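You operate a simulated robot arm through the tools that you are given. There is no shell and no other tool. Be economical: measure what you need, move in short steps, check, and stop when the job is done.

Carry out the task below with a simulated two-armed robot. There is one attempt and no reset: what you move stays moved.

## Task
Hold the silver tin, lift the loaf out onto the cooling rack and put the tin away.
Fine: the tin goes in the deep drawer; shut the drawer.

The check looks at the end state, three seconds after you hand in, the way a careful person would. Anything else that was tipped, shoved, dropped, spilled or broken makes it a failure.

## Robot
Two 7-joint arms with two-finger parallel grippers on one trunk, on a base that drives. Base frame: it is fixed to the floor where the robot stands at the start and does not move with it; the origin is under the middle of the robot, x ahead of it, y to its left, z up. Units: cm, rad, N and s.
The left shoulder is at the start at [6, 14.3, 92.6], the right one opposite. With the tool pointing down near the work surface each hand reaches from about 28 to 70 cm from the robot's upright axis, wherever it stands, measured 20 degrees to its own side. Places, roughly: cooler [50, 40, 90]; deep baking drawer [60, -10, 50]; inside of the deep baking drawer [70, -10, 50]. Payload 1.57 kg a hand.
The tool frame of a hand sits at the grasp point between the pads (the TCP): z along the fingers, y along the line on which they close. The tips reach 3 cm beyond it. Largest opening 11 cm; finger width 2.4, thickness 1.2; the body of the gripper, 4.8 by 11.2 cm, starts 7.8 cm behind the TCP.
Orientation is that of the tool frame in the base frame, as a unit quaternion [w, x, y, z]. With the fingers straight down and closing along the base's y, the tool's x points along the base's -x, its y along +y and its z along -z.

## Interface
- The arms move only by the tool move_arm. It takes "left_commands", "right_commands" or both (then of equal length, played together; a hand with none holds still); each is a list of rows, each an object of numbers (a shift or turn left out is 0, a gripper value left out holds the last): "x", "y", "z": the shift along the tool's x, y, z in cm; "wx", "wy", "wz": the turn, a rotation vector about the tool's x, y, z in degrees; "hand": the finger opening in cm, from 0 to 11. In form: [{"x": .., "y": .., "z": .., "wx": .., "wy": .., "wz": .., "hand": ..}, ...]. A call has 1 to 10 rows; each row shifts and turns the commanded pose from where the row before left it, along the tool's axes as they then stand. Rows are played at 5 a second. More than 5 cm and 0.15 rad between two rows, or a gripper value outside its range, and nothing of the call is played. Where a pose cannot be reached the arm comes as near as it can. A force on the tool above 40 N (or 10 N above the force at the start of the call, whichever is more), or a blocked arm, ends the call early, and 0.2 s more pass. Each finger travels about 4.5 cm/s and halts on what it meets, pressing with about 42 N; the grip force reading is that of the motor and also rises with nothing between the fingers. The clock runs only during rows and for 0.2 s after the last one: add rows that do not move to give the fingers time. It gives the time, the measured TCP pose, the force on the tool (base axes), the opening and the grip force at its end, in the units of the frame above (readings bear some noise).
- Cameras (640 x 400 px; columns grow to the right, rows downward): "scene" is now at [2.27, 0.16, 150.78]; the picture's right is [0.09, -1.00, 0.00], its down [-0.89, -0.08, -0.45] and it looks along [0.45, 0.04, -0.89] (base axes); focal length 257 px, centre (320, 200). "left" rides on the left gripper at [7, -1.6, -14.1] in its tool frame; the picture's right is [0.23, 0.97, 0.00], its down [-0.86, 0.20, -0.48] and it looks along [-0.47, 0.11, 0.88] (tool axes); focal length 222 px, centre (320, 200). "right" rides on the right gripper at [7, 1.6, -14.1] in its tool frame; the picture's right is [-0.23, 0.97, 0.00], its down [-0.86, -0.20, -0.48] and it looks along [-0.47, -0.11, 0.88] (tool axes); focal length 222 px, centre (320, 200). There is no depth. A picture from a camera that has moved, and an enlarged one, comes with that camera's place and axes in the base frame and with its lens. The place of the scene camera against the robot may be out by one fixed shift of up to 2.5 cm in any direction.
- capture(camera): a new picture of that camera. It takes no simulated time.
- move_column(by): slides the trunk up (or, below 0, down) by that many cm; the arms and the scene camera ride with it, the base frame stays. It gives what a move gives, with no picture.
- roll_base(legs): drives the robot by 1 to 6 legs, each [ahead, left, turn to the left] in cm, cm and rad, along the robot's own axes; the way and the turn of a leg run together, so that a leg with both is an arc; at most 150 cm and 3.142 rad a leg. The arms and the cameras ride along, it lands a little off, and it stops where it bumps. It gives what a move gives.
- turn_head(pan, tilt): turns the head with the scene camera to pan (to the left, within 1.501 rad either way) and tilt (down, from -0.506 to 1.204), counted from straight ahead of the robot. It gives what a move gives.
- zoom(camera, box): a new picture of the part [left, top, right, bottom] of that camera's present view, enlarged. It takes no simulated time.
- close_job(): hands the job in; it is judged then, once.

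Work in short steps. Places have to be worked out from the pictures, the camera data and where the tool is seen: move nearer, look again, correct. Check each grasp and each placing, and mend what went wrong. You have 120 turns and 108 pictures in all, those below and enlarged ones among them. Open the grippers and draw the arms clear of the work before you hand the job in, unless the task says otherwise; then end with one line.

The tools are called after "Request:" as name(argument=value, ...) on one line, values as JSON. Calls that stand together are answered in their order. move_arm: Moves the arms, as the interface text tells. Its arguments: {"type":"object","properties":{"left_commands":{"type":"array"},"right_commands":{"type":"array"}},"required":[]} The other tools are called the same way: move_column (by) slides the trunk up or down; roll_base (legs) drives the base; turn_head (pan, tilt) turns the head that bears the scene camera; capture (camera) takes a picture; zoom (camera, box) takes an enlarged picture of a part of a camera's view; close_job () hands the job in.

At the start:

```text
t: 0.0
left_position: [47.83, 28.04, 100.01]
left_ee_rot: [0.0, 0.0, 1.0, 0.0]
left_contact_force: [-0.6, -0.2, 0.6]
left_gripper_width: 10.99
left_gripper_force: 0.1
right_position: [58.15, -23.45, 100.04]
right_ee_rot: [0.0, 0.0, 1.0, 0.0]
right_contact_force: [0.2, 0.2, 0.2]
right_gripper_width: 11.03
right_gripper_force: 0.1
trunk travel left (down, up): [-52.5, 6.5]
robot x, y, heading: [0.24, -0.22, -0.004]
head pan, tilt: [0.091, 1.101]
```

scene: 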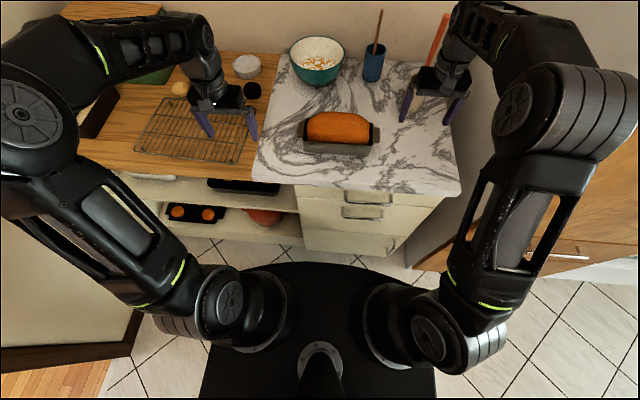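
right: 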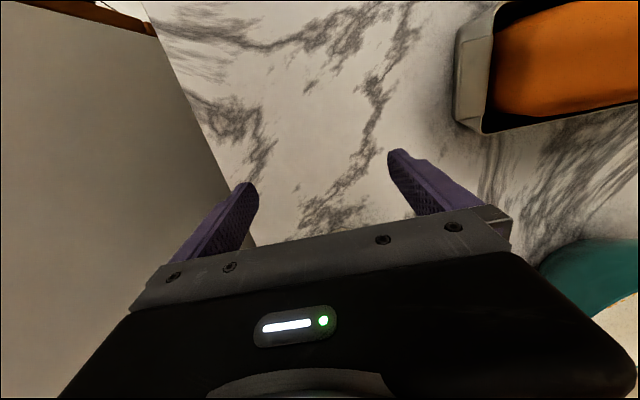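
left: 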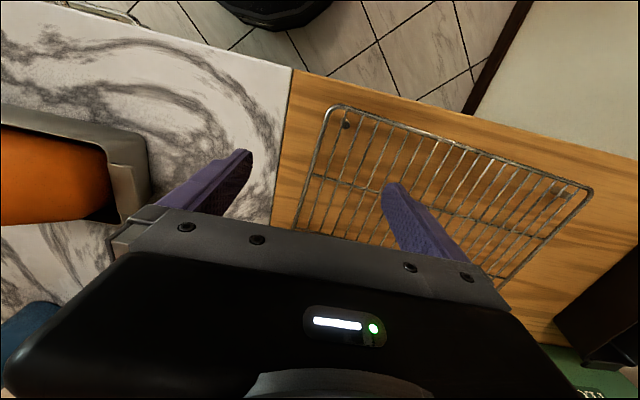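

The tin with the loaf sits at about [51, -1], the rack is at its left, and the drawers are below the marble. I'll look closer at each.

Request:
zoom(camera="scene", box=[240, 80, 440, 205])

Request:
zoom(camera="scene", box=[120, 40, 320, 165])

Request:
zoom(camera="scene", box=[280, 150, 480, 275])

```text
3.20 times, centred on (340, 142) of scene
camera zoom: at [2.27, 0.16, 150.78], right [0.09, -1.0, 0.0], down [-0.89, -0.08, -0.45], along [0.45, 0.04, -0.89], focal length 823 px, centre (256, 384)
```

zoom: 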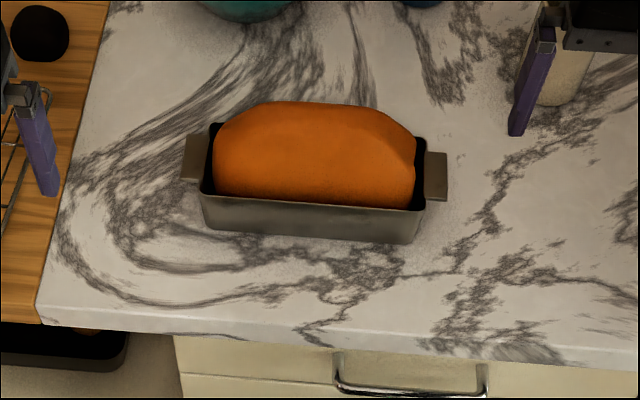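

```text
3.20 times, centred on (220, 102) of scene
camera zoom: at [2.27, 0.16, 150.78], right [0.09, -1.0, 0.0], down [-0.89, -0.08, -0.45], along [0.45, 0.04, -0.89], focal length 823 px, centre (640, 512)
```

zoom: 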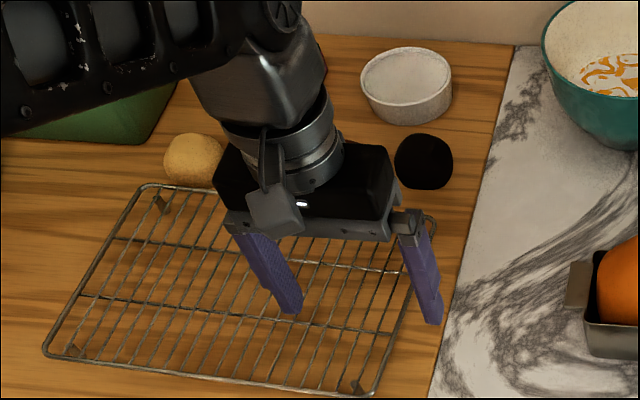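

```text
3.20 times, centred on (380, 212) of scene
camera zoom: at [2.27, 0.16, 150.78], right [0.09, -1.0, 0.0], down [-0.89, -0.08, -0.45], along [0.45, 0.04, -0.89], focal length 823 px, centre (128, 160)
```

zoom: 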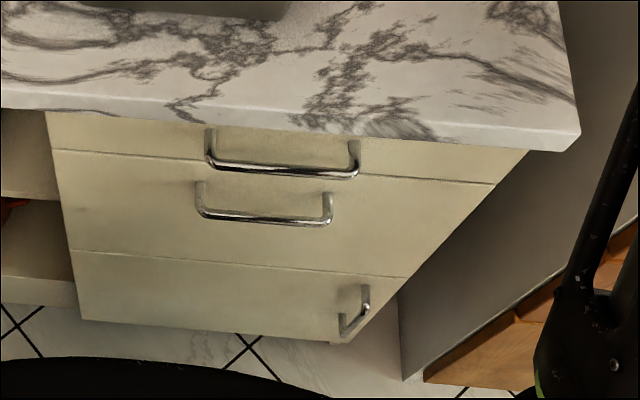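

I'll check the tin's ends and ears with the hand cameras.

Request:
zoom(camera="right", box=[400, 0, 640, 150])

Request:
zoom(camera="left", box=[0, 80, 240, 230])

```text
2.67 times, centred on (520, 75) of right
camera zoom: at [51.19, -21.78, 114.17], right [0.23, 0.97, 0.0], down [0.86, -0.2, 0.48], along [0.47, -0.11, -0.88], focal length 592 px, centre (-213, 533)
```

zoom: 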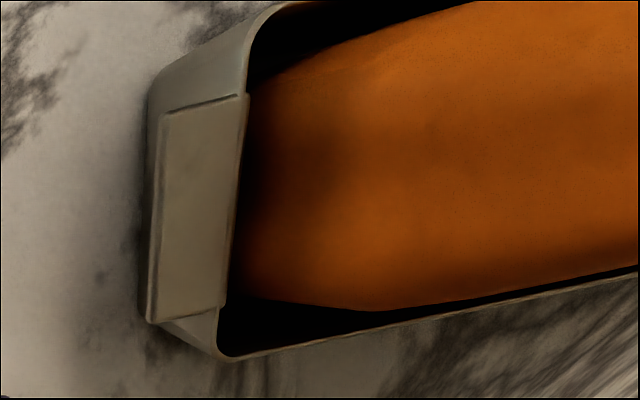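

```text
2.67 times, centred on (120, 155) of left
camera zoom: at [40.78, 26.42, 114.09], right [-0.23, 0.97, 0.0], down [0.86, 0.2, 0.48], along [0.47, 0.11, -0.88], focal length 592 px, centre (853, 320)
```

zoom: 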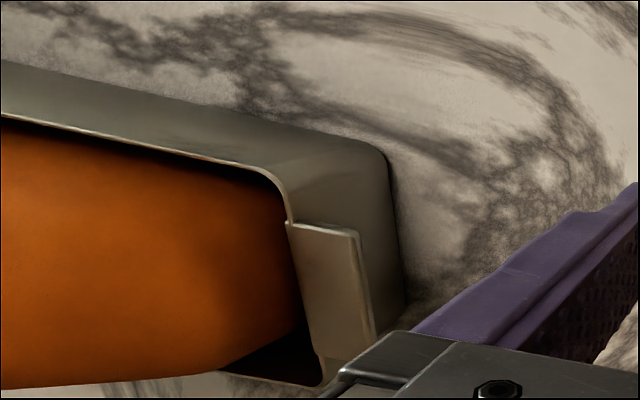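

Triangulating the two hand views puts the rim near z=95, the tin centred about (54, 0) with its length along y, and the right ear at x 51.4–56.9, y -9.5 to -11.5. I'll raise both hands and turn the fingers to close along x.

Request:
move_arm(right_commands=[{"x": 1.4, "y": 2.4, "z": -3}, {"x": 1.4, "y": 2.4, "z": -3}, {"x": 1.3, "y": 2.2, "z": -2}, {"wz": -8.2}, {"wz": -8.2}, {"wz": -8.2}, {"wz": -8.2}, {"wz": -8.2}, {"wz": -8.2}, {"wz": -8.2}], left_commands=[{"z": -4}, {"z": -4}, {"z": -2}, {"wz": 8.2}, {"wz": 8.2}, {"wz": 8.2}, {"wz": 8.2}, {"wz": 8.2}, {"wz": 8.2}, {"wz": 8.2}])

Request:
move_arm(right_commands=[{"wz": -8.2}, {"wz": -8.2}, {"wz": -8.2}, {"wz": -8}, {}], left_commands=[{"wz": 8.2}, {"wz": 8.2}, {"wz": 8.2}, {"wz": 8}, {}])

Request:
capture(camera="right")

Request:
capture(camera="left")

Request:
capture(camera="scene")

```text
t: 2.2
left_position: [47.78, 27.92, 110.1]
left_ee_rot: [0.0, 0.481, 0.877, 0.0]
left_contact_force: [-0.1, -0.2, 0.2]
left_gripper_width: 11.0
left_gripper_force: 0.1
right_position: [54.14, -16.47, 108.02]
right_ee_rot: [-0.001, -0.482, 0.876, 0.0]
right_contact_force: [-0.1, -0.9, -0.2]
right_gripper_width: 11.02
right_gripper_force: 0.2
trunk travel left (down, up): [-52.5, 6.5]
robot x, y, heading: [-0.14, 0.05, -0.002]
head pan, tilt: [0.091, 1.101]
```

```text
t: 3.4
left_position: [47.81, 27.96, 109.82]
left_ee_rot: [0.0, 0.708, 0.706, 0.0]
left_contact_force: [-0.5, -0.1, -0.4]
left_gripper_width: 10.98
left_gripper_force: 0.0
right_position: [54.11, -16.57, 108.01]
right_ee_rot: [0.001, 0.708, -0.706, 0.0]
right_contact_force: [1.0, 0.2, -0.8]
right_gripper_width: 11.02
right_gripper_force: 0.0
trunk travel left (down, up): [-52.5, 6.5]
robot x, y, heading: [0.48, 0.01, 0.003]
head pan, tilt: [0.091, 1.101]
```

```text
99 pictures are left
camera right: at [52.47, -23.39, 122.11], right [-0.97, 0.22, 0.0], down [0.2, 0.86, 0.48], along [0.11, 0.47, -0.88], focal length 222 px, centre (320, 200)
```

right: 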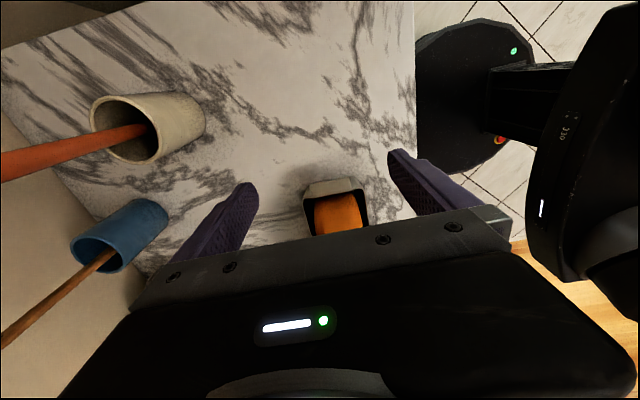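

```text
98 pictures are left
camera left: at [46.11, 35.03, 124.03], right [0.97, 0.23, 0.0], down [0.2, -0.86, 0.48], along [0.11, -0.47, -0.88], focal length 222 px, centre (320, 200)
```

left: 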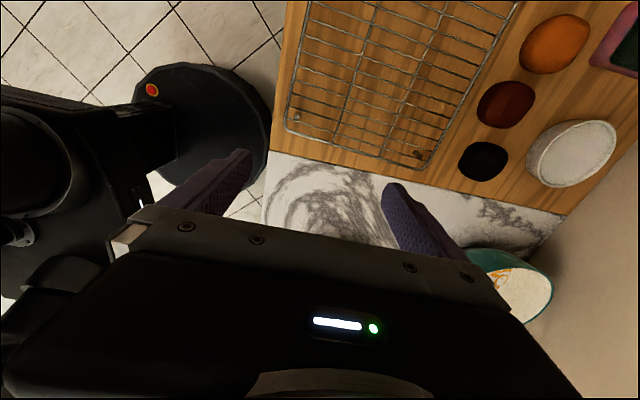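

```text
97 pictures are left
camera scene: at [2.26, 0.16, 150.78], right [0.09, -1.0, 0.0], down [-0.89, -0.08, -0.45], along [0.45, 0.04, -0.89], focal length 257 px, centre (320, 200)
```

scene: 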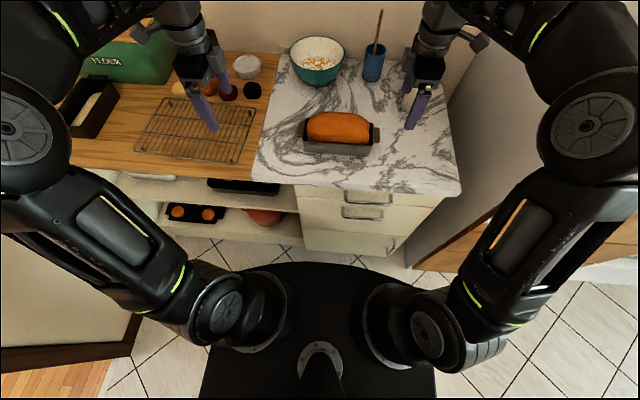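

Both hands turned cleanly. I'll zoom the right view to locate the ear precisely.

Request:
zoom(camera="right", box=[270, 160, 400, 241])

```text
4.92 times, centred on (335, 200) of right
camera zoom: at [52.47, -23.39, 122.11], right [-0.97, 0.22, 0.0], down [0.2, 0.86, 0.48], along [0.11, 0.47, -0.88], focal length 1094 px, centre (246, 198)
```

zoom: 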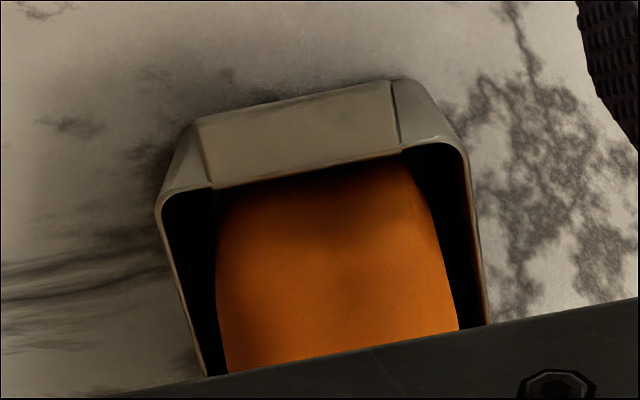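

The ear is confirmed at x 51.3–56.6, y -11.6 to -9.5. I'll lower the right hand astride it, still open.

Request:
move_arm(right_commands=[{"x": -2.8, "y": 0.15}, {"x": -2.8}, {"z": 4}, {"z": 3.5}, {"z": 2.5}, {"z": 1.7}, {"z": 1.3}, {}])

Request:
capture(camera="right")

Request:
zoom(camera="scene", box=[280, 40, 480, 165])

```text
t: 5.2
left_position: [47.76, 28.17, 109.98]
left_ee_rot: [0.0, 0.707, 0.707, 0.0]
left_contact_force: [0.5, 0.3, 0.4]
left_gripper_width: 10.99
left_gripper_force: 0.1
right_position: [53.94, -10.77, 94.92]
right_ee_rot: [0.0, -0.707, 0.707, 0.001]
right_contact_force: [-0.4, 0.8, -0.8]
right_gripper_width: 11.0
right_gripper_force: 0.1
trunk travel left (down, up): [-52.5, 6.5]
robot x, y, heading: [0.16, 0.15, -0.0]
head pan, tilt: [0.091, 1.101]
```

```text
95 pictures are left
camera right: at [52.29, -17.79, 109.12], right [-0.97, 0.23, 0.0], down [0.2, 0.86, 0.48], along [0.11, 0.47, -0.88], focal length 222 px, centre (320, 200)
```

right: 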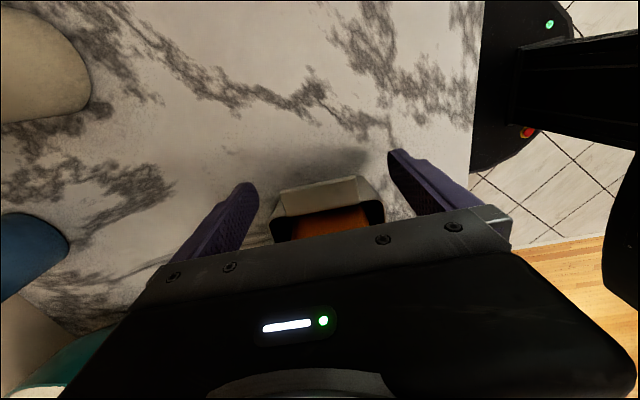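

```text
3.20 times, centred on (380, 102) of scene
camera zoom: at [2.26, 0.16, 150.78], right [0.09, -1.0, 0.0], down [-0.89, -0.08, -0.45], along [0.45, 0.04, -0.89], focal length 823 px, centre (128, 512)
```

zoom: 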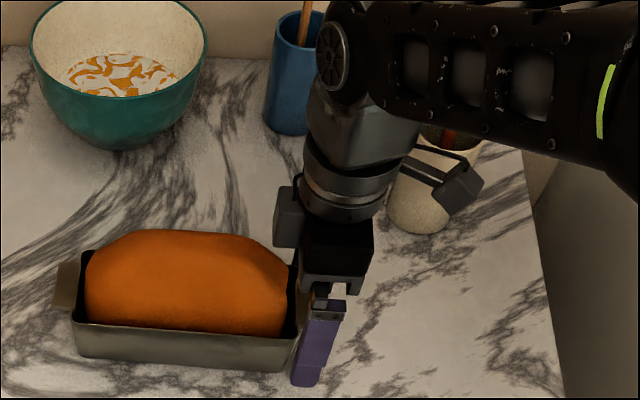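

Fingers straddle the ear evenly. Closing on it.

Request:
move_arm(right_commands=[{"hand": 7}, {"hand": 6}, {"hand": 5}, {"hand": 4}, {"hand": 4}, {}, {}])

Request:
capture(camera="right")

```text
t: 6.8
left_position: [47.92, 28.2, 109.86]
left_ee_rot: [0.0, 0.707, 0.707, 0.0]
left_contact_force: [-0.2, 0.4, -0.6]
left_gripper_width: 11.0
left_gripper_force: 0.1
right_position: [53.84, -10.8, 94.97]
right_ee_rot: [0.001, -0.707, 0.708, 0.0]
right_contact_force: [0.6, 0.3, 0.7]
right_gripper_width: 8.74
right_gripper_force: 42.2
trunk travel left (down, up): [-52.5, 6.5]
robot x, y, heading: [-0.1, 0.02, -0.001]
head pan, tilt: [0.091, 1.101]
```

```text
93 pictures are left
camera right: at [52.3, -17.8, 109.13], right [-0.97, 0.23, 0.0], down [0.2, 0.85, 0.48], along [0.11, 0.47, -0.88], focal length 222 px, centre (320, 200)
```

right: 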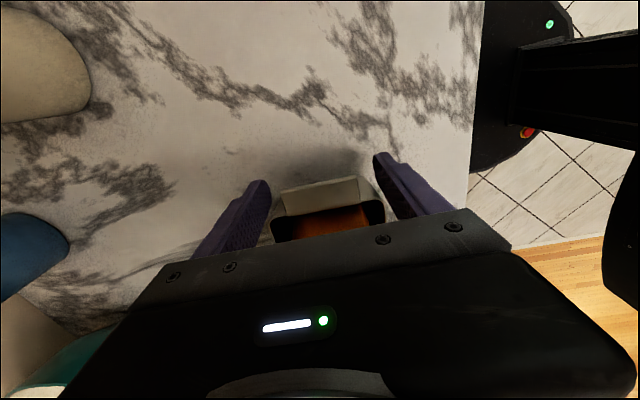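

It stopped at 8.7 cm, so the pads caught only the tin's end corner instead of the ear. I'll reopen, slide 2 cm inward and grip the two side walls firmly.

Request:
move_arm(right_commands=[{"hand": 11}, {"hand": 11}, {}, {"x": -1.0}, {"x": -1.0}, {"hand": 9}, {"hand": 7}, {}, {}])

Request:
capture(camera="right")

Request:
zoom(camera="scene", box=[280, 40, 480, 165])

```text
t: 8.8
left_position: [47.7, 28.04, 109.88]
left_ee_rot: [0.0, 0.707, 0.707, 0.0]
left_contact_force: [0.1, -0.1, -0.2]
left_gripper_width: 11.01
left_gripper_force: 0.1
right_position: [53.96, -8.82, 94.99]
right_ee_rot: [0.0, -0.707, 0.707, 0.0]
right_contact_force: [-0.8, -0.1, 0.8]
right_gripper_width: 8.76
right_gripper_force: 37.1
trunk travel left (down, up): [-52.5, 6.5]
robot x, y, heading: [-0.08, -0.06, 0.005]
head pan, tilt: [0.091, 1.101]
```

```text
92 pictures are left
camera right: at [52.41, -15.81, 109.21], right [-0.97, 0.23, 0.0], down [0.2, 0.85, 0.48], along [0.11, 0.47, -0.88], focal length 222 px, centre (320, 200)
```

right: 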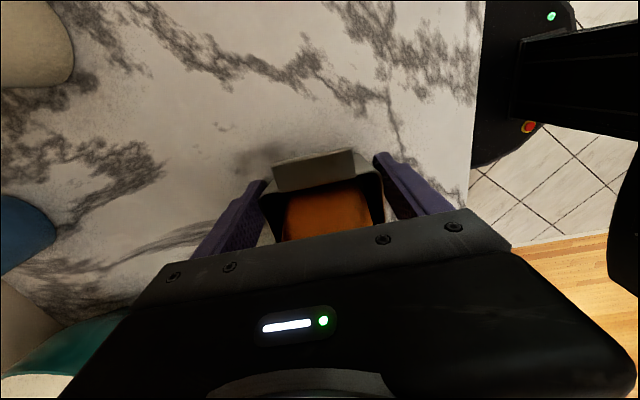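

```text
3.20 times, centred on (380, 102) of scene
camera zoom: at [2.25, 0.16, 150.78], right [0.09, -1.0, 0.0], down [-0.89, -0.08, -0.45], along [0.45, 0.04, -0.89], focal length 823 px, centre (128, 512)
```

zoom: 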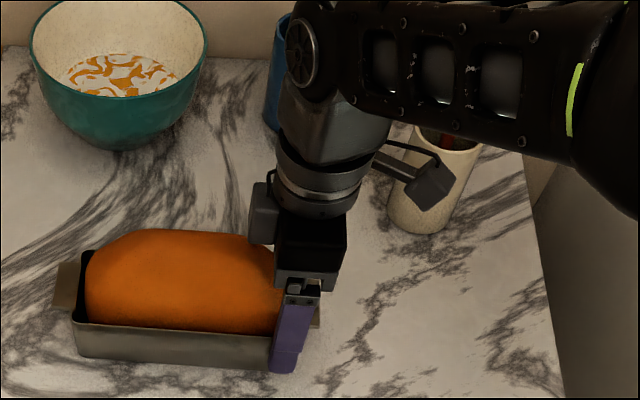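

The tin is held by its side walls at 8.76 cm. I'll bring the left hand over the loaf at about (54, 1.5), staying high.

Request:
move_arm(left_commands=[{"x": -4.4, "y": 1}, {"x": -4.4, "y": 1}, {"x": -4.4, "y": 1}, {"x": -4.4, "y": 1}, {"x": -4.4, "y": 1}, {"x": -4.5, "y": 1.1}, {}])

Request:
capture(camera="left")

Request:
capture(camera="scene")

```text
t: 10.4
left_position: [51.61, 10.54, 109.89]
left_ee_rot: [0.0, 0.708, 0.707, 0.0]
left_contact_force: [-0.3, -0.5, 0.2]
left_gripper_width: 11.0
left_gripper_force: 0.1
left hand out of reach, approached as far as the arm can: row 5, 6
right_position: [53.96, -8.81, 95.16]
right_ee_rot: [0.0, -0.707, 0.708, 0.0]
right_contact_force: [1.0, 1.1, 2.1]
right_gripper_width: 8.76
right_gripper_force: 42.6
trunk travel left (down, up): [-52.5, 6.5]
robot x, y, heading: [-0.01, 0.03, -0.002]
head pan, tilt: [0.091, 1.101]
```

```text
90 pictures are left
camera left: at [49.96, 17.45, 123.95], right [0.97, 0.23, 0.0], down [0.2, -0.85, 0.48], along [0.11, -0.47, -0.88], focal length 222 px, centre (320, 200)
```

left: 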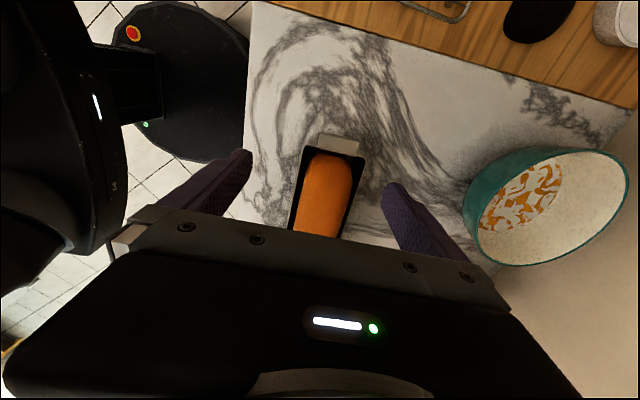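

```text
89 pictures are left
camera scene: at [2.27, 0.17, 150.78], right [0.09, -1.0, 0.0], down [-0.89, -0.08, -0.45], along [0.45, 0.04, -0.89], focal length 257 px, centre (320, 200)
```

scene: 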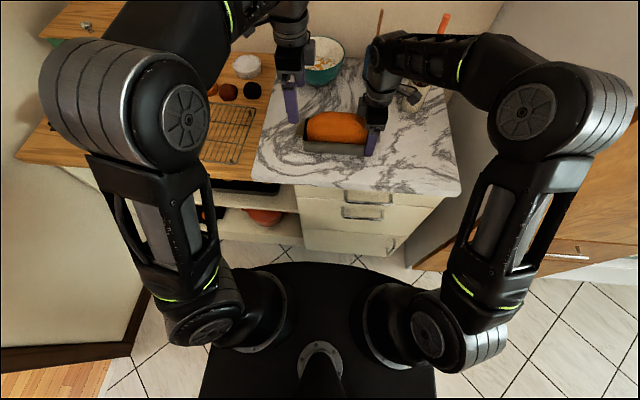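

The left arm runs out of reach with a vertical tool this far inboard. Tilting the left hand about the closing axis, wrist leaning left, keeps the pads square to the loaf and brings the wrist back into range and clear of the right hand.

Request:
move_arm(left_commands=[{"wy": -7.5}, {"wy": -7.5}, {"wy": -7.5}, {"wy": -7.5}, {}])

```text
t: 11.6
left_position: [51.89, 10.5, 110.02]
left_ee_rot: [0.184, 0.682, 0.683, -0.183]
left_contact_force: [0.5, 0.8, -1.2]
left_gripper_width: 11.01
left_gripper_force: 0.1
right_position: [53.98, -8.98, 95.14]
right_ee_rot: [0.0, 0.707, -0.707, 0.0]
right_contact_force: [-0.3, 0.3, 2.2]
right_gripper_width: 8.79
right_gripper_force: 41.6
trunk travel left (down, up): [-52.5, 6.5]
robot x, y, heading: [-0.1, -0.08, -0.0]
head pan, tilt: [0.091, 1.101]
```

Tilt reached. Now slide base -y by 9 and +x by 2.

Request:
move_arm(left_commands=[{"x": -2.6, "z": 1.5, "y": 0.68}, {"x": -2.6, "z": 1.5, "y": 0.68}, {"x": -2.6, "z": 1.5, "y": 0.68}, {}])

Request:
capture(camera="left")

Request:
capture(camera="scene")

```text
t: 12.6
left_position: [53.86, 1.47, 109.96]
left_ee_rot: [0.184, 0.682, 0.683, -0.183]
left_contact_force: [-0.8, -0.3, -0.1]
left_gripper_width: 11.0
left_gripper_force: 0.0
right_position: [53.98, -8.84, 95.01]
right_ee_rot: [0.0, 0.708, -0.707, -0.001]
right_contact_force: [-2.0, -0.1, 1.2]
right_gripper_width: 8.78
right_gripper_force: 42.2
trunk travel left (down, up): [-52.5, 6.5]
robot x, y, heading: [-0.41, 0.31, -0.002]
head pan, tilt: [0.091, 1.101]
```

```text
88 pictures are left
camera left: at [52.18, 14.62, 118.72], right [0.97, 0.2, -0.11], down [0.2, -0.5, 0.84], along [0.11, -0.84, -0.53], focal length 222 px, centre (320, 200)
```

left: 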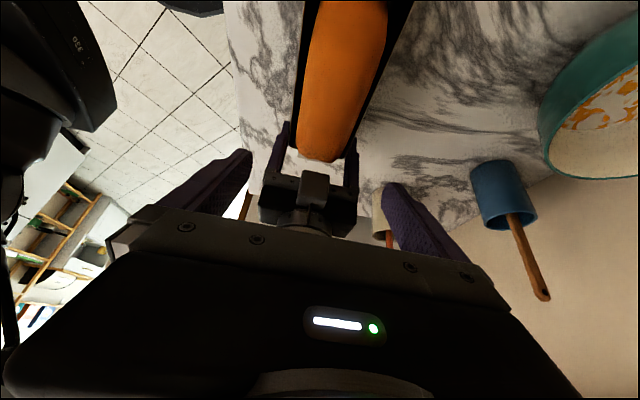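

```text
87 pictures are left
camera scene: at [2.23, 0.15, 150.78], right [0.09, -1.0, 0.0], down [-0.89, -0.08, -0.45], along [0.45, 0.04, -0.89], focal length 257 px, centre (320, 200)
```

scene: 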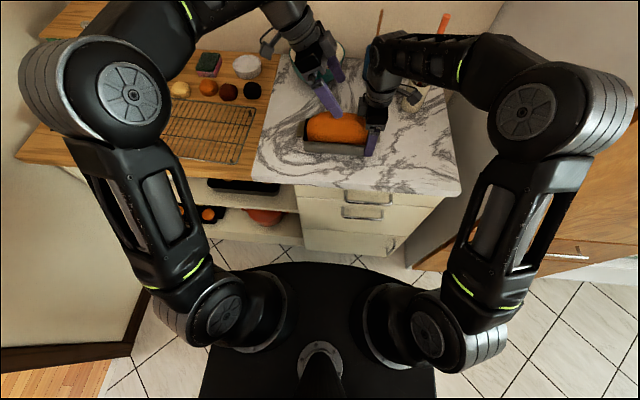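

The left hand is above the loaf, well clear of the right. Descend vertically so the tips stay just above the rim (TCP z ≈ 98.8).

Request:
move_arm(left_commands=[{"x": 1.6, "z": 2.77}, {"x": 1.6, "z": 2.77}, {"x": 1.4, "z": 2.42}, {"x": 1.0, "z": 1.73}, {}])

Request:
capture(camera="left")

Request:
zoom(camera="scene", box=[260, 60, 420, 160])

```text
t: 13.8
left_position: [54.11, 1.36, 99.01]
left_ee_rot: [0.183, 0.683, 0.683, -0.183]
left_contact_force: [-0.4, -0.5, 0.6]
left_gripper_width: 10.98
left_gripper_force: 0.1
right_position: [54.02, -8.88, 95.12]
right_ee_rot: [0.001, -0.707, 0.707, 0.0]
right_contact_force: [-0.8, -0.5, 1.2]
right_gripper_width: 8.72
right_gripper_force: 42.2
trunk travel left (down, up): [-52.5, 6.5]
robot x, y, heading: [-0.04, -0.14, -0.0]
head pan, tilt: [0.091, 1.101]
```

```text
86 pictures are left
camera left: at [52.4, 14.46, 107.67], right [0.97, 0.2, -0.11], down [0.2, -0.5, 0.84], along [0.11, -0.84, -0.53], focal length 222 px, centre (320, 200)
```

left: 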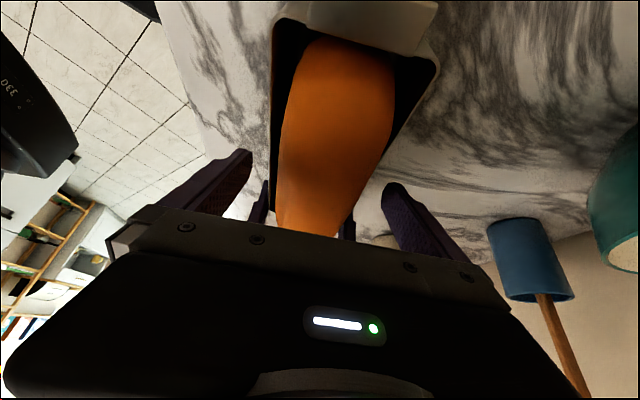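

```text
4.00 times, centred on (340, 110) of scene
camera zoom: at [2.24, 0.15, 150.78], right [0.09, -1.0, 0.0], down [-0.89, -0.08, -0.45], along [0.45, 0.04, -0.89], focal length 1028 px, centre (240, 560)
```

zoom: 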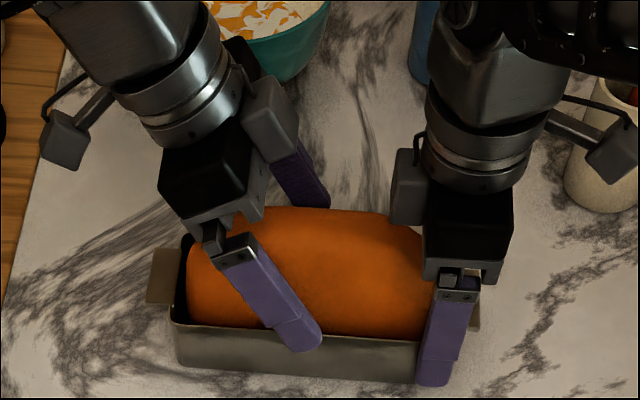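

Fingers straddle the loaf above the rim. Closing the left hand.

Request:
move_arm(left_commands=[{"hand": 9}, {"hand": 8}, {"hand": 7}, {"hand": 6}, {"hand": 5}, {"hand": 5}, {}])

Request:
zoom(camera="scene", box=[260, 60, 420, 160])

```text
t: 15.4
left_position: [54.11, 1.4, 99.01]
left_ee_rot: [0.183, 0.683, 0.683, -0.184]
left_contact_force: [-2.2, -0.1, -0.1]
left_gripper_width: 6.49
left_gripper_force: 42.1
right_position: [54.1, -8.98, 95.02]
right_ee_rot: [0.0, -0.707, 0.707, 0.001]
right_contact_force: [-1.2, 0.4, 0.2]
right_gripper_width: 8.75
right_gripper_force: 41.6
trunk travel left (down, up): [-52.5, 6.5]
robot x, y, heading: [-0.08, -0.03, -0.001]
head pan, tilt: [0.091, 1.101]
```

```text
4.00 times, centred on (340, 110) of scene
camera zoom: at [2.24, 0.15, 150.78], right [0.09, -1.0, 0.0], down [-0.89, -0.08, -0.45], along [0.45, 0.04, -0.89], focal length 1028 px, centre (240, 560)
```

zoom: 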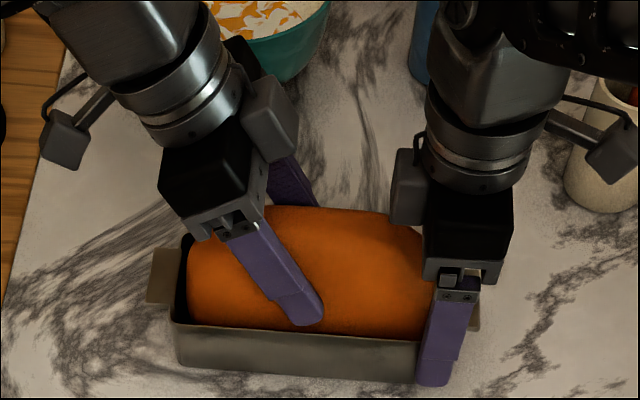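

The loaf is gripped (6.5 cm), but the right palm hangs over its end and would block the lift. I'll reopen the right hand, tilt it 30° away, and grip the tin walls again.

Request:
move_arm(right_commands=[{"hand": 11}, {"hand": 11}, {"x": 0.5}, {"wy": -7.5}, {"wy": -7.5}, {"wy": -7.5}, {"wy": -7.5}, {}])

Request:
move_arm(right_commands=[{"hand": 9.5}, {"hand": 8}, {"hand": 7}, {"hand": 7}, {}, {}])

Request:
zoom(camera="scene", box=[260, 60, 420, 160])

Request:
capture(camera="right")

```text
t: 17.2
left_position: [54.17, 1.32, 99.04]
left_ee_rot: [0.183, 0.683, 0.683, -0.183]
left_contact_force: [-0.4, 0.1, 1.6]
left_gripper_width: 6.49
left_gripper_force: 42.0
right_position: [53.92, -9.34, 94.94]
right_ee_rot: [0.183, -0.683, 0.683, 0.184]
right_contact_force: [0.5, 0.1, 0.2]
right_gripper_width: 11.01
right_gripper_force: 0.0
trunk travel left (down, up): [-52.5, 6.5]
robot x, y, heading: [-0.2, -0.05, 0.002]
head pan, tilt: [0.091, 1.101]
```

```text
t: 18.6
left_position: [54.17, 1.43, 99.01]
left_ee_rot: [0.183, 0.683, 0.683, -0.183]
left_contact_force: [-1.3, -0.2, 2.2]
left_gripper_width: 6.49
left_gripper_force: 42.4
right_position: [53.83, -9.43, 94.99]
right_ee_rot: [0.184, -0.683, 0.683, 0.182]
right_contact_force: [2.7, 0.7, -0.3]
right_gripper_width: 8.75
right_gripper_force: 42.5
trunk travel left (down, up): [-52.5, 6.5]
robot x, y, heading: [-0.24, 0.13, -0.0]
head pan, tilt: [0.091, 1.101]
```

```text
4.00 times, centred on (340, 110) of scene
camera zoom: at [2.27, 0.15, 150.78], right [0.09, -1.0, 0.0], down [-0.89, -0.08, -0.45], along [0.45, 0.04, -0.89], focal length 1028 px, centre (240, 560)
```

zoom: 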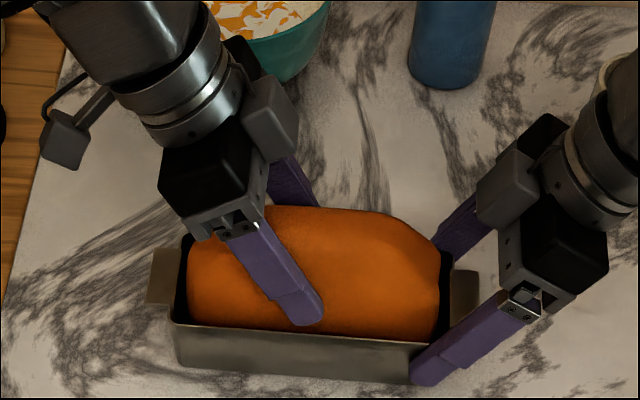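

```text
82 pictures are left
camera right: at [52.31, -22.46, 103.8], right [-0.97, 0.2, 0.11], down [0.2, 0.5, 0.84], along [0.11, 0.84, -0.53], focal length 222 px, centre (320, 200)
```

right: 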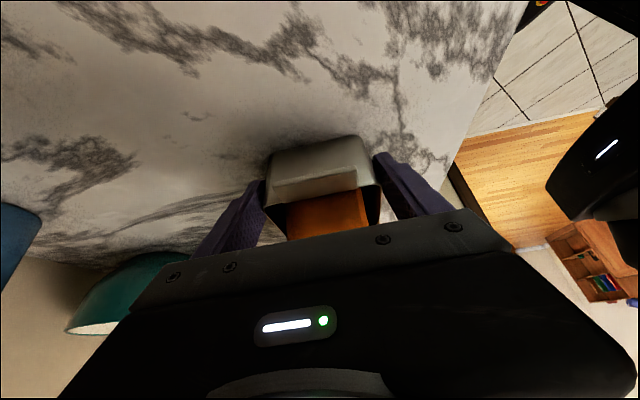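

Right hand holds the tin walls and is clear of the loaf. Lift the loaf 2 cm gently and check.

Request:
move_arm(left_commands=[{"x": -0.25, "z": -0.433}, {"x": -0.25, "z": -0.433}, {"x": -0.25, "z": -0.433}, {"x": -0.25, "z": -0.433}, {}])

Request:
zoom(camera="scene", box=[260, 60, 420, 160])

```text
t: 19.8
left_position: [54.04, 1.45, 100.97]
left_ee_rot: [0.182, 0.683, 0.683, -0.183]
left_contact_force: [-0.1, -0.2, -1.9]
left_gripper_width: 6.49
left_gripper_force: 41.6
right_position: [53.94, -9.31, 94.97]
right_ee_rot: [0.183, -0.683, 0.683, 0.182]
right_contact_force: [0.0, -1.9, 3.5]
right_gripper_width: 8.74
right_gripper_force: 41.9
trunk travel left (down, up): [-52.5, 6.5]
robot x, y, heading: [-0.13, 0.1, 0.001]
head pan, tilt: [0.091, 1.101]
```

```text
4.00 times, centred on (340, 110) of scene
camera zoom: at [2.27, 0.14, 150.78], right [0.09, -1.0, 0.0], down [-0.89, -0.08, -0.45], along [0.45, 0.04, -0.89], focal length 1028 px, centre (240, 560)
```

zoom: 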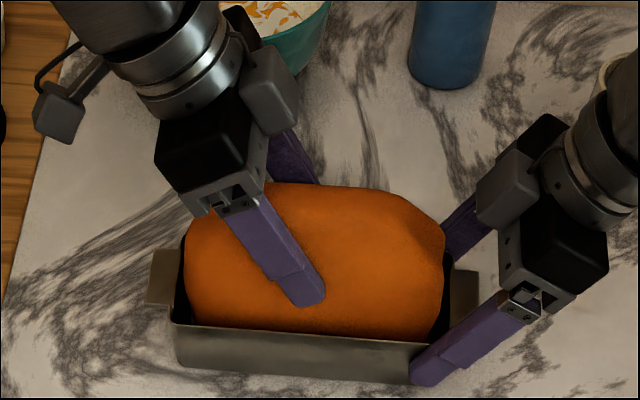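

The loaf rises cleanly and the tin stays. Lift 8 more.

Request:
move_arm(left_commands=[{"x": -0.5, "z": -0.866}, {"x": -0.5, "z": -0.866}, {"x": -0.5, "z": -0.866}, {"x": -0.5, "z": -0.866}, {"x": -0.75, "z": -1.3}, {"x": -0.75, "z": -1.3}, {"x": -0.5, "z": -0.866}, {}])

Request:
capture(camera="scene")

Request:
capture(camera="right")

```text
t: 21.6
left_position: [53.98, 1.47, 108.94]
left_ee_rot: [0.183, 0.683, 0.683, -0.183]
left_contact_force: [0.1, -0.2, -2.6]
left_gripper_width: 6.49
left_gripper_force: 42.3
right_position: [53.86, -9.43, 94.99]
right_ee_rot: [-0.183, 0.683, -0.683, -0.183]
right_contact_force: [0.9, -0.4, 3.3]
right_gripper_width: 8.77
right_gripper_force: 41.5
trunk travel left (down, up): [-52.5, 6.5]
robot x, y, heading: [-0.27, -0.12, 0.0]
head pan, tilt: [0.091, 1.101]
```

```text
80 pictures are left
camera scene: at [2.27, 0.15, 150.78], right [0.09, -1.0, 0.0], down [-0.89, -0.08, -0.45], along [0.45, 0.04, -0.89], focal length 257 px, centre (320, 200)
```

scene: 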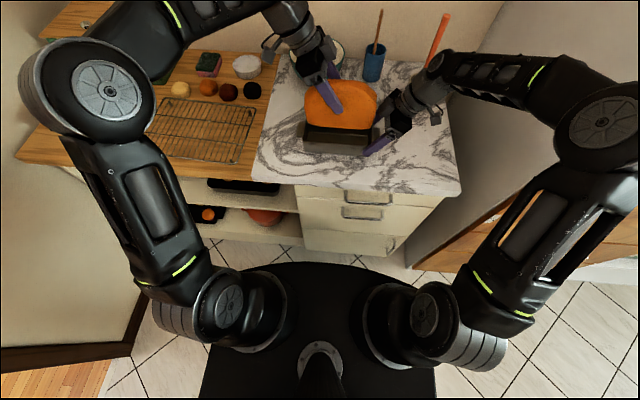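

```text
79 pictures are left
camera right: at [52.3, -22.45, 103.8], right [-0.97, 0.2, 0.11], down [0.2, 0.5, 0.84], along [0.11, 0.84, -0.53], focal length 222 px, centre (320, 200)
```

right: 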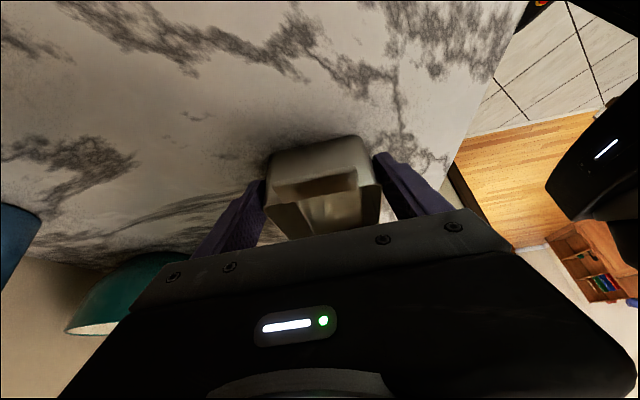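

The tin is empty and still held; the loaf bottom is near z≈100. I'll carry it left toward the rack, half way first.

Request:
move_arm(left_commands=[{"x": 2.6, "z": -1.5}, {"x": 3.46, "z": -2.0}, {"x": 3.46, "z": -2.0}, {"x": 3.46, "z": -2.0}, {"x": 3.46, "z": -2.0}, {"x": 3.46, "z": -2.0}, {"x": 3.46, "z": -2.0}, {}])

Request:
capture(camera="scene")

```text
t: 23.4
left_position: [53.9, 20.46, 108.93]
left_ee_rot: [0.184, 0.683, 0.683, -0.182]
left_contact_force: [0.3, -0.4, -3.1]
left_gripper_width: 6.49
left_gripper_force: 41.9
left hand out of reach, approached as far as the arm can: row 6, 7
right_position: [53.86, -9.32, 95.0]
right_ee_rot: [0.184, -0.683, 0.683, 0.183]
right_contact_force: [-0.6, 1.2, 2.0]
right_gripper_width: 8.75
right_gripper_force: 41.5
trunk travel left (down, up): [-52.5, 6.5]
robot x, y, heading: [-0.27, 0.06, -0.001]
head pan, tilt: [0.091, 1.101]
```

```text
78 pictures are left
camera scene: at [2.26, 0.18, 150.78], right [0.09, -1.0, 0.0], down [-0.89, -0.08, -0.45], along [0.45, 0.04, -0.89], focal length 257 px, centre (320, 200)
```

scene: 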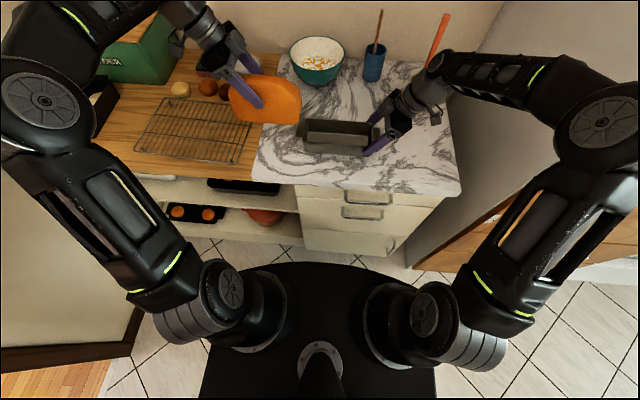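

The arm's reach ends at y≈20 with this tilt, so I'll release the tin, raise the right hand clear, and drive the base left 19 cm.

Request:
move_arm(right_commands=[{"hand": 11}, {"hand": 11}, {}, {"x": -1, "z": -1.73}, {"x": -2, "z": -3.46}, {"x": -2, "z": -3.46}, {"x": -2, "z": -3.46}, {"x": -2, "z": -3.46}, {}])

Request:
capture(camera="scene")

```text
t: 25.4
left_position: [54.1, 20.47, 109.16]
left_ee_rot: [0.185, 0.682, 0.683, -0.182]
left_contact_force: [0.1, 0.9, -2.8]
left_gripper_width: 6.49
left_gripper_force: 41.8
right_position: [53.78, -9.23, 112.91]
right_ee_rot: [-0.183, 0.683, -0.683, -0.183]
right_contact_force: [0.3, 0.4, -1.2]
right_gripper_width: 10.99
right_gripper_force: 0.0
trunk travel left (down, up): [-52.5, 6.5]
robot x, y, heading: [0.26, -0.05, 0.003]
head pan, tilt: [0.091, 1.101]
```

```text
77 pictures are left
camera scene: at [2.31, 0.15, 150.78], right [0.09, -1.0, 0.0], down [-0.89, -0.08, -0.45], along [0.45, 0.04, -0.89], focal length 257 px, centre (320, 200)
```

scene: 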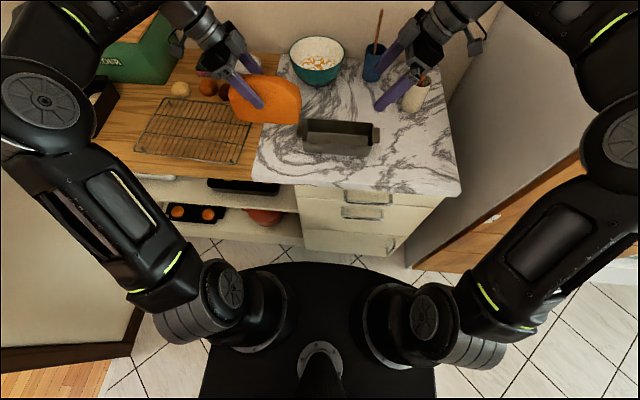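

Tin released cleanly and everything clear. Drive left 19 cm.

Request:
roll_base(legs=[[0, 19, 0]])

Request:
capture(camera="scene")

Request:
capture(camera="left")

```text
t: 26.9
left_position: [54.04, 39.32, 108.94]
left_ee_rot: [0.184, 0.683, 0.683, -0.182]
left_contact_force: [0.6, 1.0, -2.1]
left_gripper_width: 6.49
left_gripper_force: 42.2
right_position: [53.88, 9.39, 112.98]
right_ee_rot: [0.183, -0.683, 0.683, 0.183]
right_contact_force: [0.4, -0.6, 0.5]
right_gripper_width: 10.99
right_gripper_force: 0.1
trunk travel left (down, up): [-52.5, 6.5]
robot x, y, heading: [0.11, 18.7, -0.003]
head pan, tilt: [0.091, 1.101]
```

```text
76 pictures are left
camera scene: at [2.32, 19.16, 150.78], right [0.09, -1.0, 0.0], down [-0.89, -0.08, -0.45], along [0.45, 0.04, -0.89], focal length 257 px, centre (320, 200)
```

scene: 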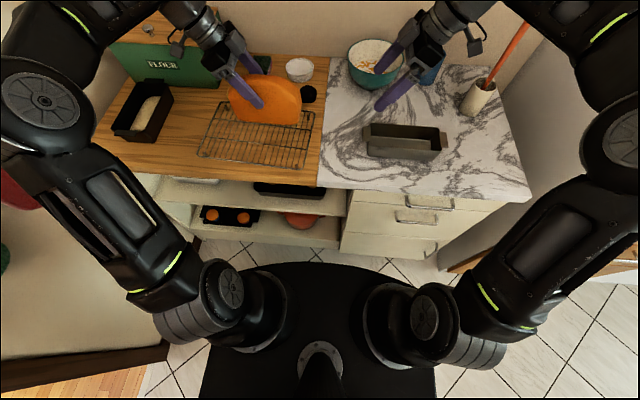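

```text
75 pictures are left
camera left: at [52.37, 52.44, 117.65], right [0.97, 0.2, -0.11], down [0.2, -0.5, 0.84], along [0.11, -0.84, -0.53], focal length 222 px, centre (320, 200)
```

left: 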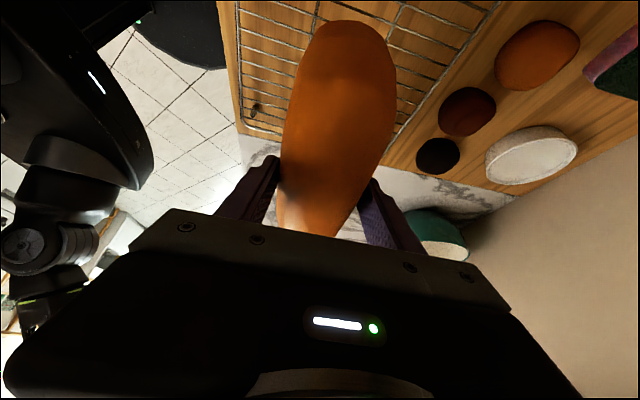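

The loaf is over the rack (rack roughly x 43–65, y 27–57; loaf y 29–46). Lower toward it.

Request:
move_arm(left_commands=[{"x": 1, "z": 1.73}, {"x": 1, "z": 1.73}, {"x": 0.75, "z": 1.3}, {}])

Request:
capture(camera="left")

Request:
zoom(camera="scene", box=[170, 50, 350, 162])

```text
t: 27.9
left_position: [54.06, 39.32, 103.36]
left_ee_rot: [0.183, 0.684, 0.683, -0.182]
left_contact_force: [-0.4, 0.1, -2.6]
left_gripper_width: 6.46
left_gripper_force: 42.3
right_position: [53.75, 9.45, 113.04]
right_ee_rot: [0.184, -0.682, 0.684, 0.182]
right_contact_force: [0.0, -0.9, 0.0]
right_gripper_width: 11.0
right_gripper_force: 0.0
trunk travel left (down, up): [-52.5, 6.5]
robot x, y, heading: [0.15, 18.7, -0.004]
head pan, tilt: [0.091, 1.101]
```

```text
74 pictures are left
camera left: at [52.32, 52.38, 112.16], right [0.97, 0.2, -0.11], down [0.2, -0.5, 0.84], along [0.11, -0.84, -0.53], focal length 222 px, centre (320, 200)
```

left: 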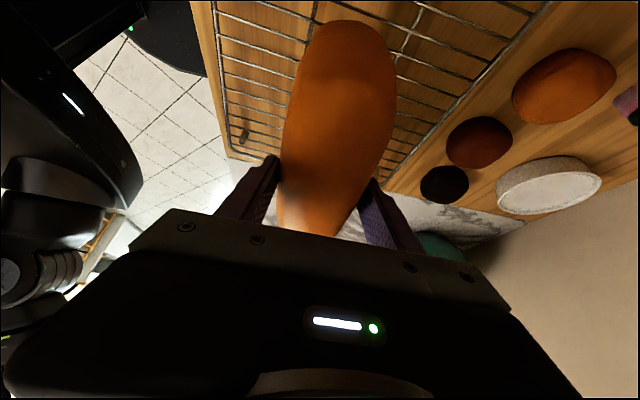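

```text
3.56 times, centred on (260, 106) of scene
camera zoom: at [2.3, 19.0, 150.78], right [0.09, -1.0, 0.0], down [-0.89, -0.08, -0.45], along [0.45, 0.04, -0.89], focal length 914 px, centre (533, 534)
```

zoom: 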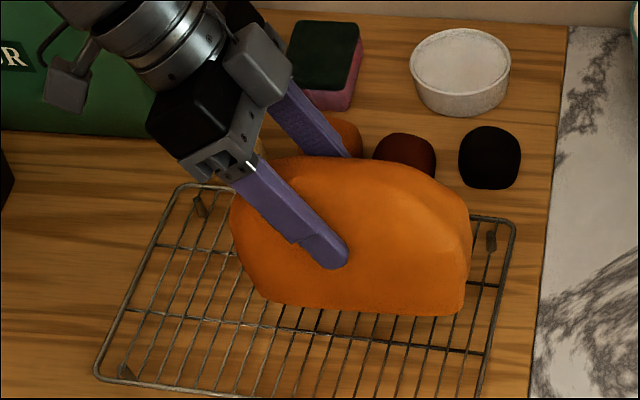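

Level and well placed over the rack. Lower in small steps watching the force.

Request:
move_arm(left_commands=[{"x": 0.4, "z": 0.693}, {"x": 0.4, "z": 0.693}, {}])

Request:
move_arm(left_commands=[{"x": 0.25, "z": 0.433}, {}])

Request:
zoom(camera="scene", box=[170, 50, 350, 162])

```text
t: 28.8
left_position: [54.01, 39.18, 101.75]
left_ee_rot: [0.184, 0.683, 0.683, -0.183]
left_contact_force: [0.3, -0.3, -2.9]
left_gripper_width: 6.46
left_gripper_force: 42.0
right_position: [53.77, 9.39, 112.87]
right_ee_rot: [0.183, -0.682, 0.684, 0.183]
right_contact_force: [0.1, -0.1, -0.2]
right_gripper_width: 11.0
right_gripper_force: 0.1
trunk travel left (down, up): [-52.5, 6.5]
robot x, y, heading: [-0.25, 18.74, 0.001]
head pan, tilt: [0.091, 1.101]
```

```text
t: 29.4
left_position: [54.02, 39.25, 101.36]
left_ee_rot: [0.183, 0.683, 0.682, -0.183]
left_contact_force: [-0.1, 0.2, -3.2]
left_gripper_width: 6.49
left_gripper_force: 41.8
right_position: [53.82, 9.52, 112.9]
right_ee_rot: [-0.183, 0.683, -0.683, -0.184]
right_contact_force: [0.3, -0.2, 0.7]
right_gripper_width: 11.01
right_gripper_force: 0.0
trunk travel left (down, up): [-52.5, 6.5]
robot x, y, heading: [0.02, 18.64, -0.004]
head pan, tilt: [0.091, 1.101]
```

```text
3.56 times, centred on (260, 106) of scene
camera zoom: at [2.31, 19.01, 150.78], right [0.09, -1.0, 0.0], down [-0.89, -0.08, -0.45], along [0.45, 0.04, -0.89], focal length 914 px, centre (533, 534)
```

zoom: 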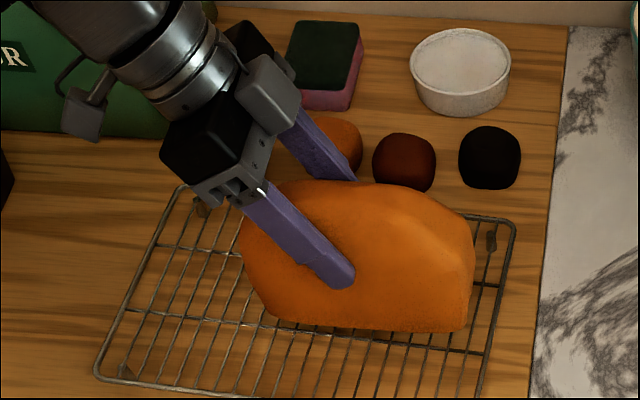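

Still hanging free (force ≈ loaf weight). Continue down in small steps.

Request:
move_arm(left_commands=[{"x": 0.2, "z": 0.346}, {}])

Request:
move_arm(left_commands=[{"x": 0.2, "z": 0.346}, {}])

Request:
move_arm(left_commands=[{"x": 0.15, "z": 0.26}, {}])

```text
t: 29.9
left_position: [53.98, 39.21, 100.96]
left_ee_rot: [0.184, 0.683, 0.683, -0.183]
left_contact_force: [-0.2, 0.0, -2.6]
left_gripper_width: 6.48
left_gripper_force: 42.0
right_position: [53.78, 9.47, 112.95]
right_ee_rot: [0.184, -0.682, 0.684, 0.183]
right_contact_force: [-0.2, 0.4, -0.3]
right_gripper_width: 11.02
right_gripper_force: 0.0
trunk travel left (down, up): [-52.5, 6.5]
robot x, y, heading: [0.11, 18.76, -0.005]
head pan, tilt: [0.091, 1.101]
```

```text
t: 30.6
left_position: [54.1, 39.15, 100.91]
left_ee_rot: [0.185, 0.683, 0.683, -0.181]
left_contact_force: [1.9, 5.1, 19.0]
left_gripper_width: 6.47
left_gripper_force: 42.2
right_position: [53.65, 9.63, 113.03]
right_ee_rot: [0.184, -0.683, 0.683, 0.183]
right_contact_force: [-0.1, 0.4, 0.4]
right_gripper_width: 11.0
right_gripper_force: 0.1
trunk travel left (down, up): [-52.5, 6.5]
robot x, y, heading: [-0.21, 18.99, -0.004]
head pan, tilt: [0.091, 1.101]
```

```text
t: 31.1
left_position: [54.18, 39.18, 100.7]
left_ee_rot: [0.188, 0.683, 0.683, -0.179]
left_contact_force: [-4.0, 2.1, 15.6]
left_gripper_width: 6.48
left_gripper_force: 41.9
right_position: [53.67, 9.42, 113.08]
right_ee_rot: [0.184, -0.683, 0.683, 0.183]
right_contact_force: [0.8, 0.5, 0.7]
right_gripper_width: 11.02
right_gripper_force: 0.0
trunk travel left (down, up): [-52.5, 6.5]
robot x, y, heading: [0.05, 18.62, -0.001]
head pan, tilt: [0.091, 1.101]
stopped in row 2 (left hand): the force on the tool passed its limit (the readings are from after the stop); the commanded pose is now the measured one
```

Contact at TCP z≈100.9. Ease off slightly and open.

Request:
move_arm(left_commands=[{"x": -0.08, "z": -0.14}, {"hand": 7}, {"hand": 8}, {"hand": 9.5}, {"hand": 11}, {"hand": 11}, {}])

Request:
zoom(camera="scene", box=[170, 50, 350, 162])

Request:
capture(camera="left")

```text
t: 32.7
left_position: [54.22, 39.33, 100.77]
left_ee_rot: [0.187, 0.683, 0.682, -0.181]
left_contact_force: [-0.9, 0.1, -0.2]
left_gripper_width: 11.0
left_gripper_force: 0.2
right_position: [53.69, 9.55, 112.98]
right_ee_rot: [0.184, -0.683, 0.683, 0.183]
right_contact_force: [0.0, 0.3, 0.5]
right_gripper_width: 10.99
right_gripper_force: 0.2
trunk travel left (down, up): [-52.5, 6.5]
robot x, y, heading: [0.25, 19.14, -0.004]
head pan, tilt: [0.091, 1.101]
```

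```text
3.56 times, centred on (260, 106) of scene
camera zoom: at [2.29, 19.02, 150.78], right [0.09, -1.0, 0.0], down [-0.89, -0.08, -0.45], along [0.45, 0.04, -0.89], focal length 914 px, centre (533, 534)
```

zoom: 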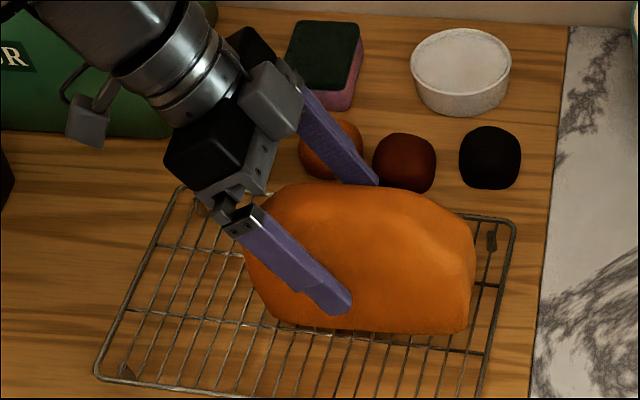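

```text
70 pictures are left
camera left: at [52.45, 52.31, 109.44], right [0.97, 0.2, -0.1], down [0.19, -0.5, 0.84], along [0.12, -0.84, -0.53], focal length 222 px, centre (320, 200)
```

left: 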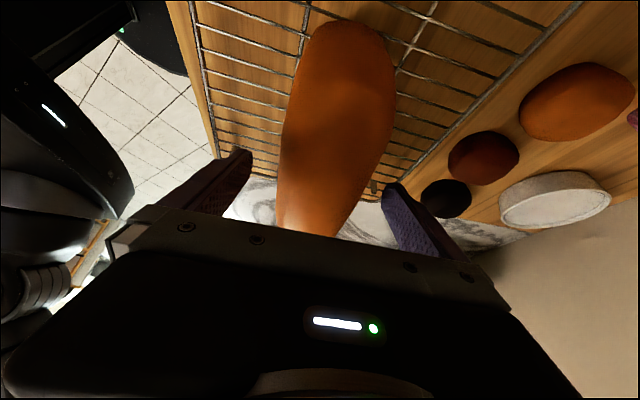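

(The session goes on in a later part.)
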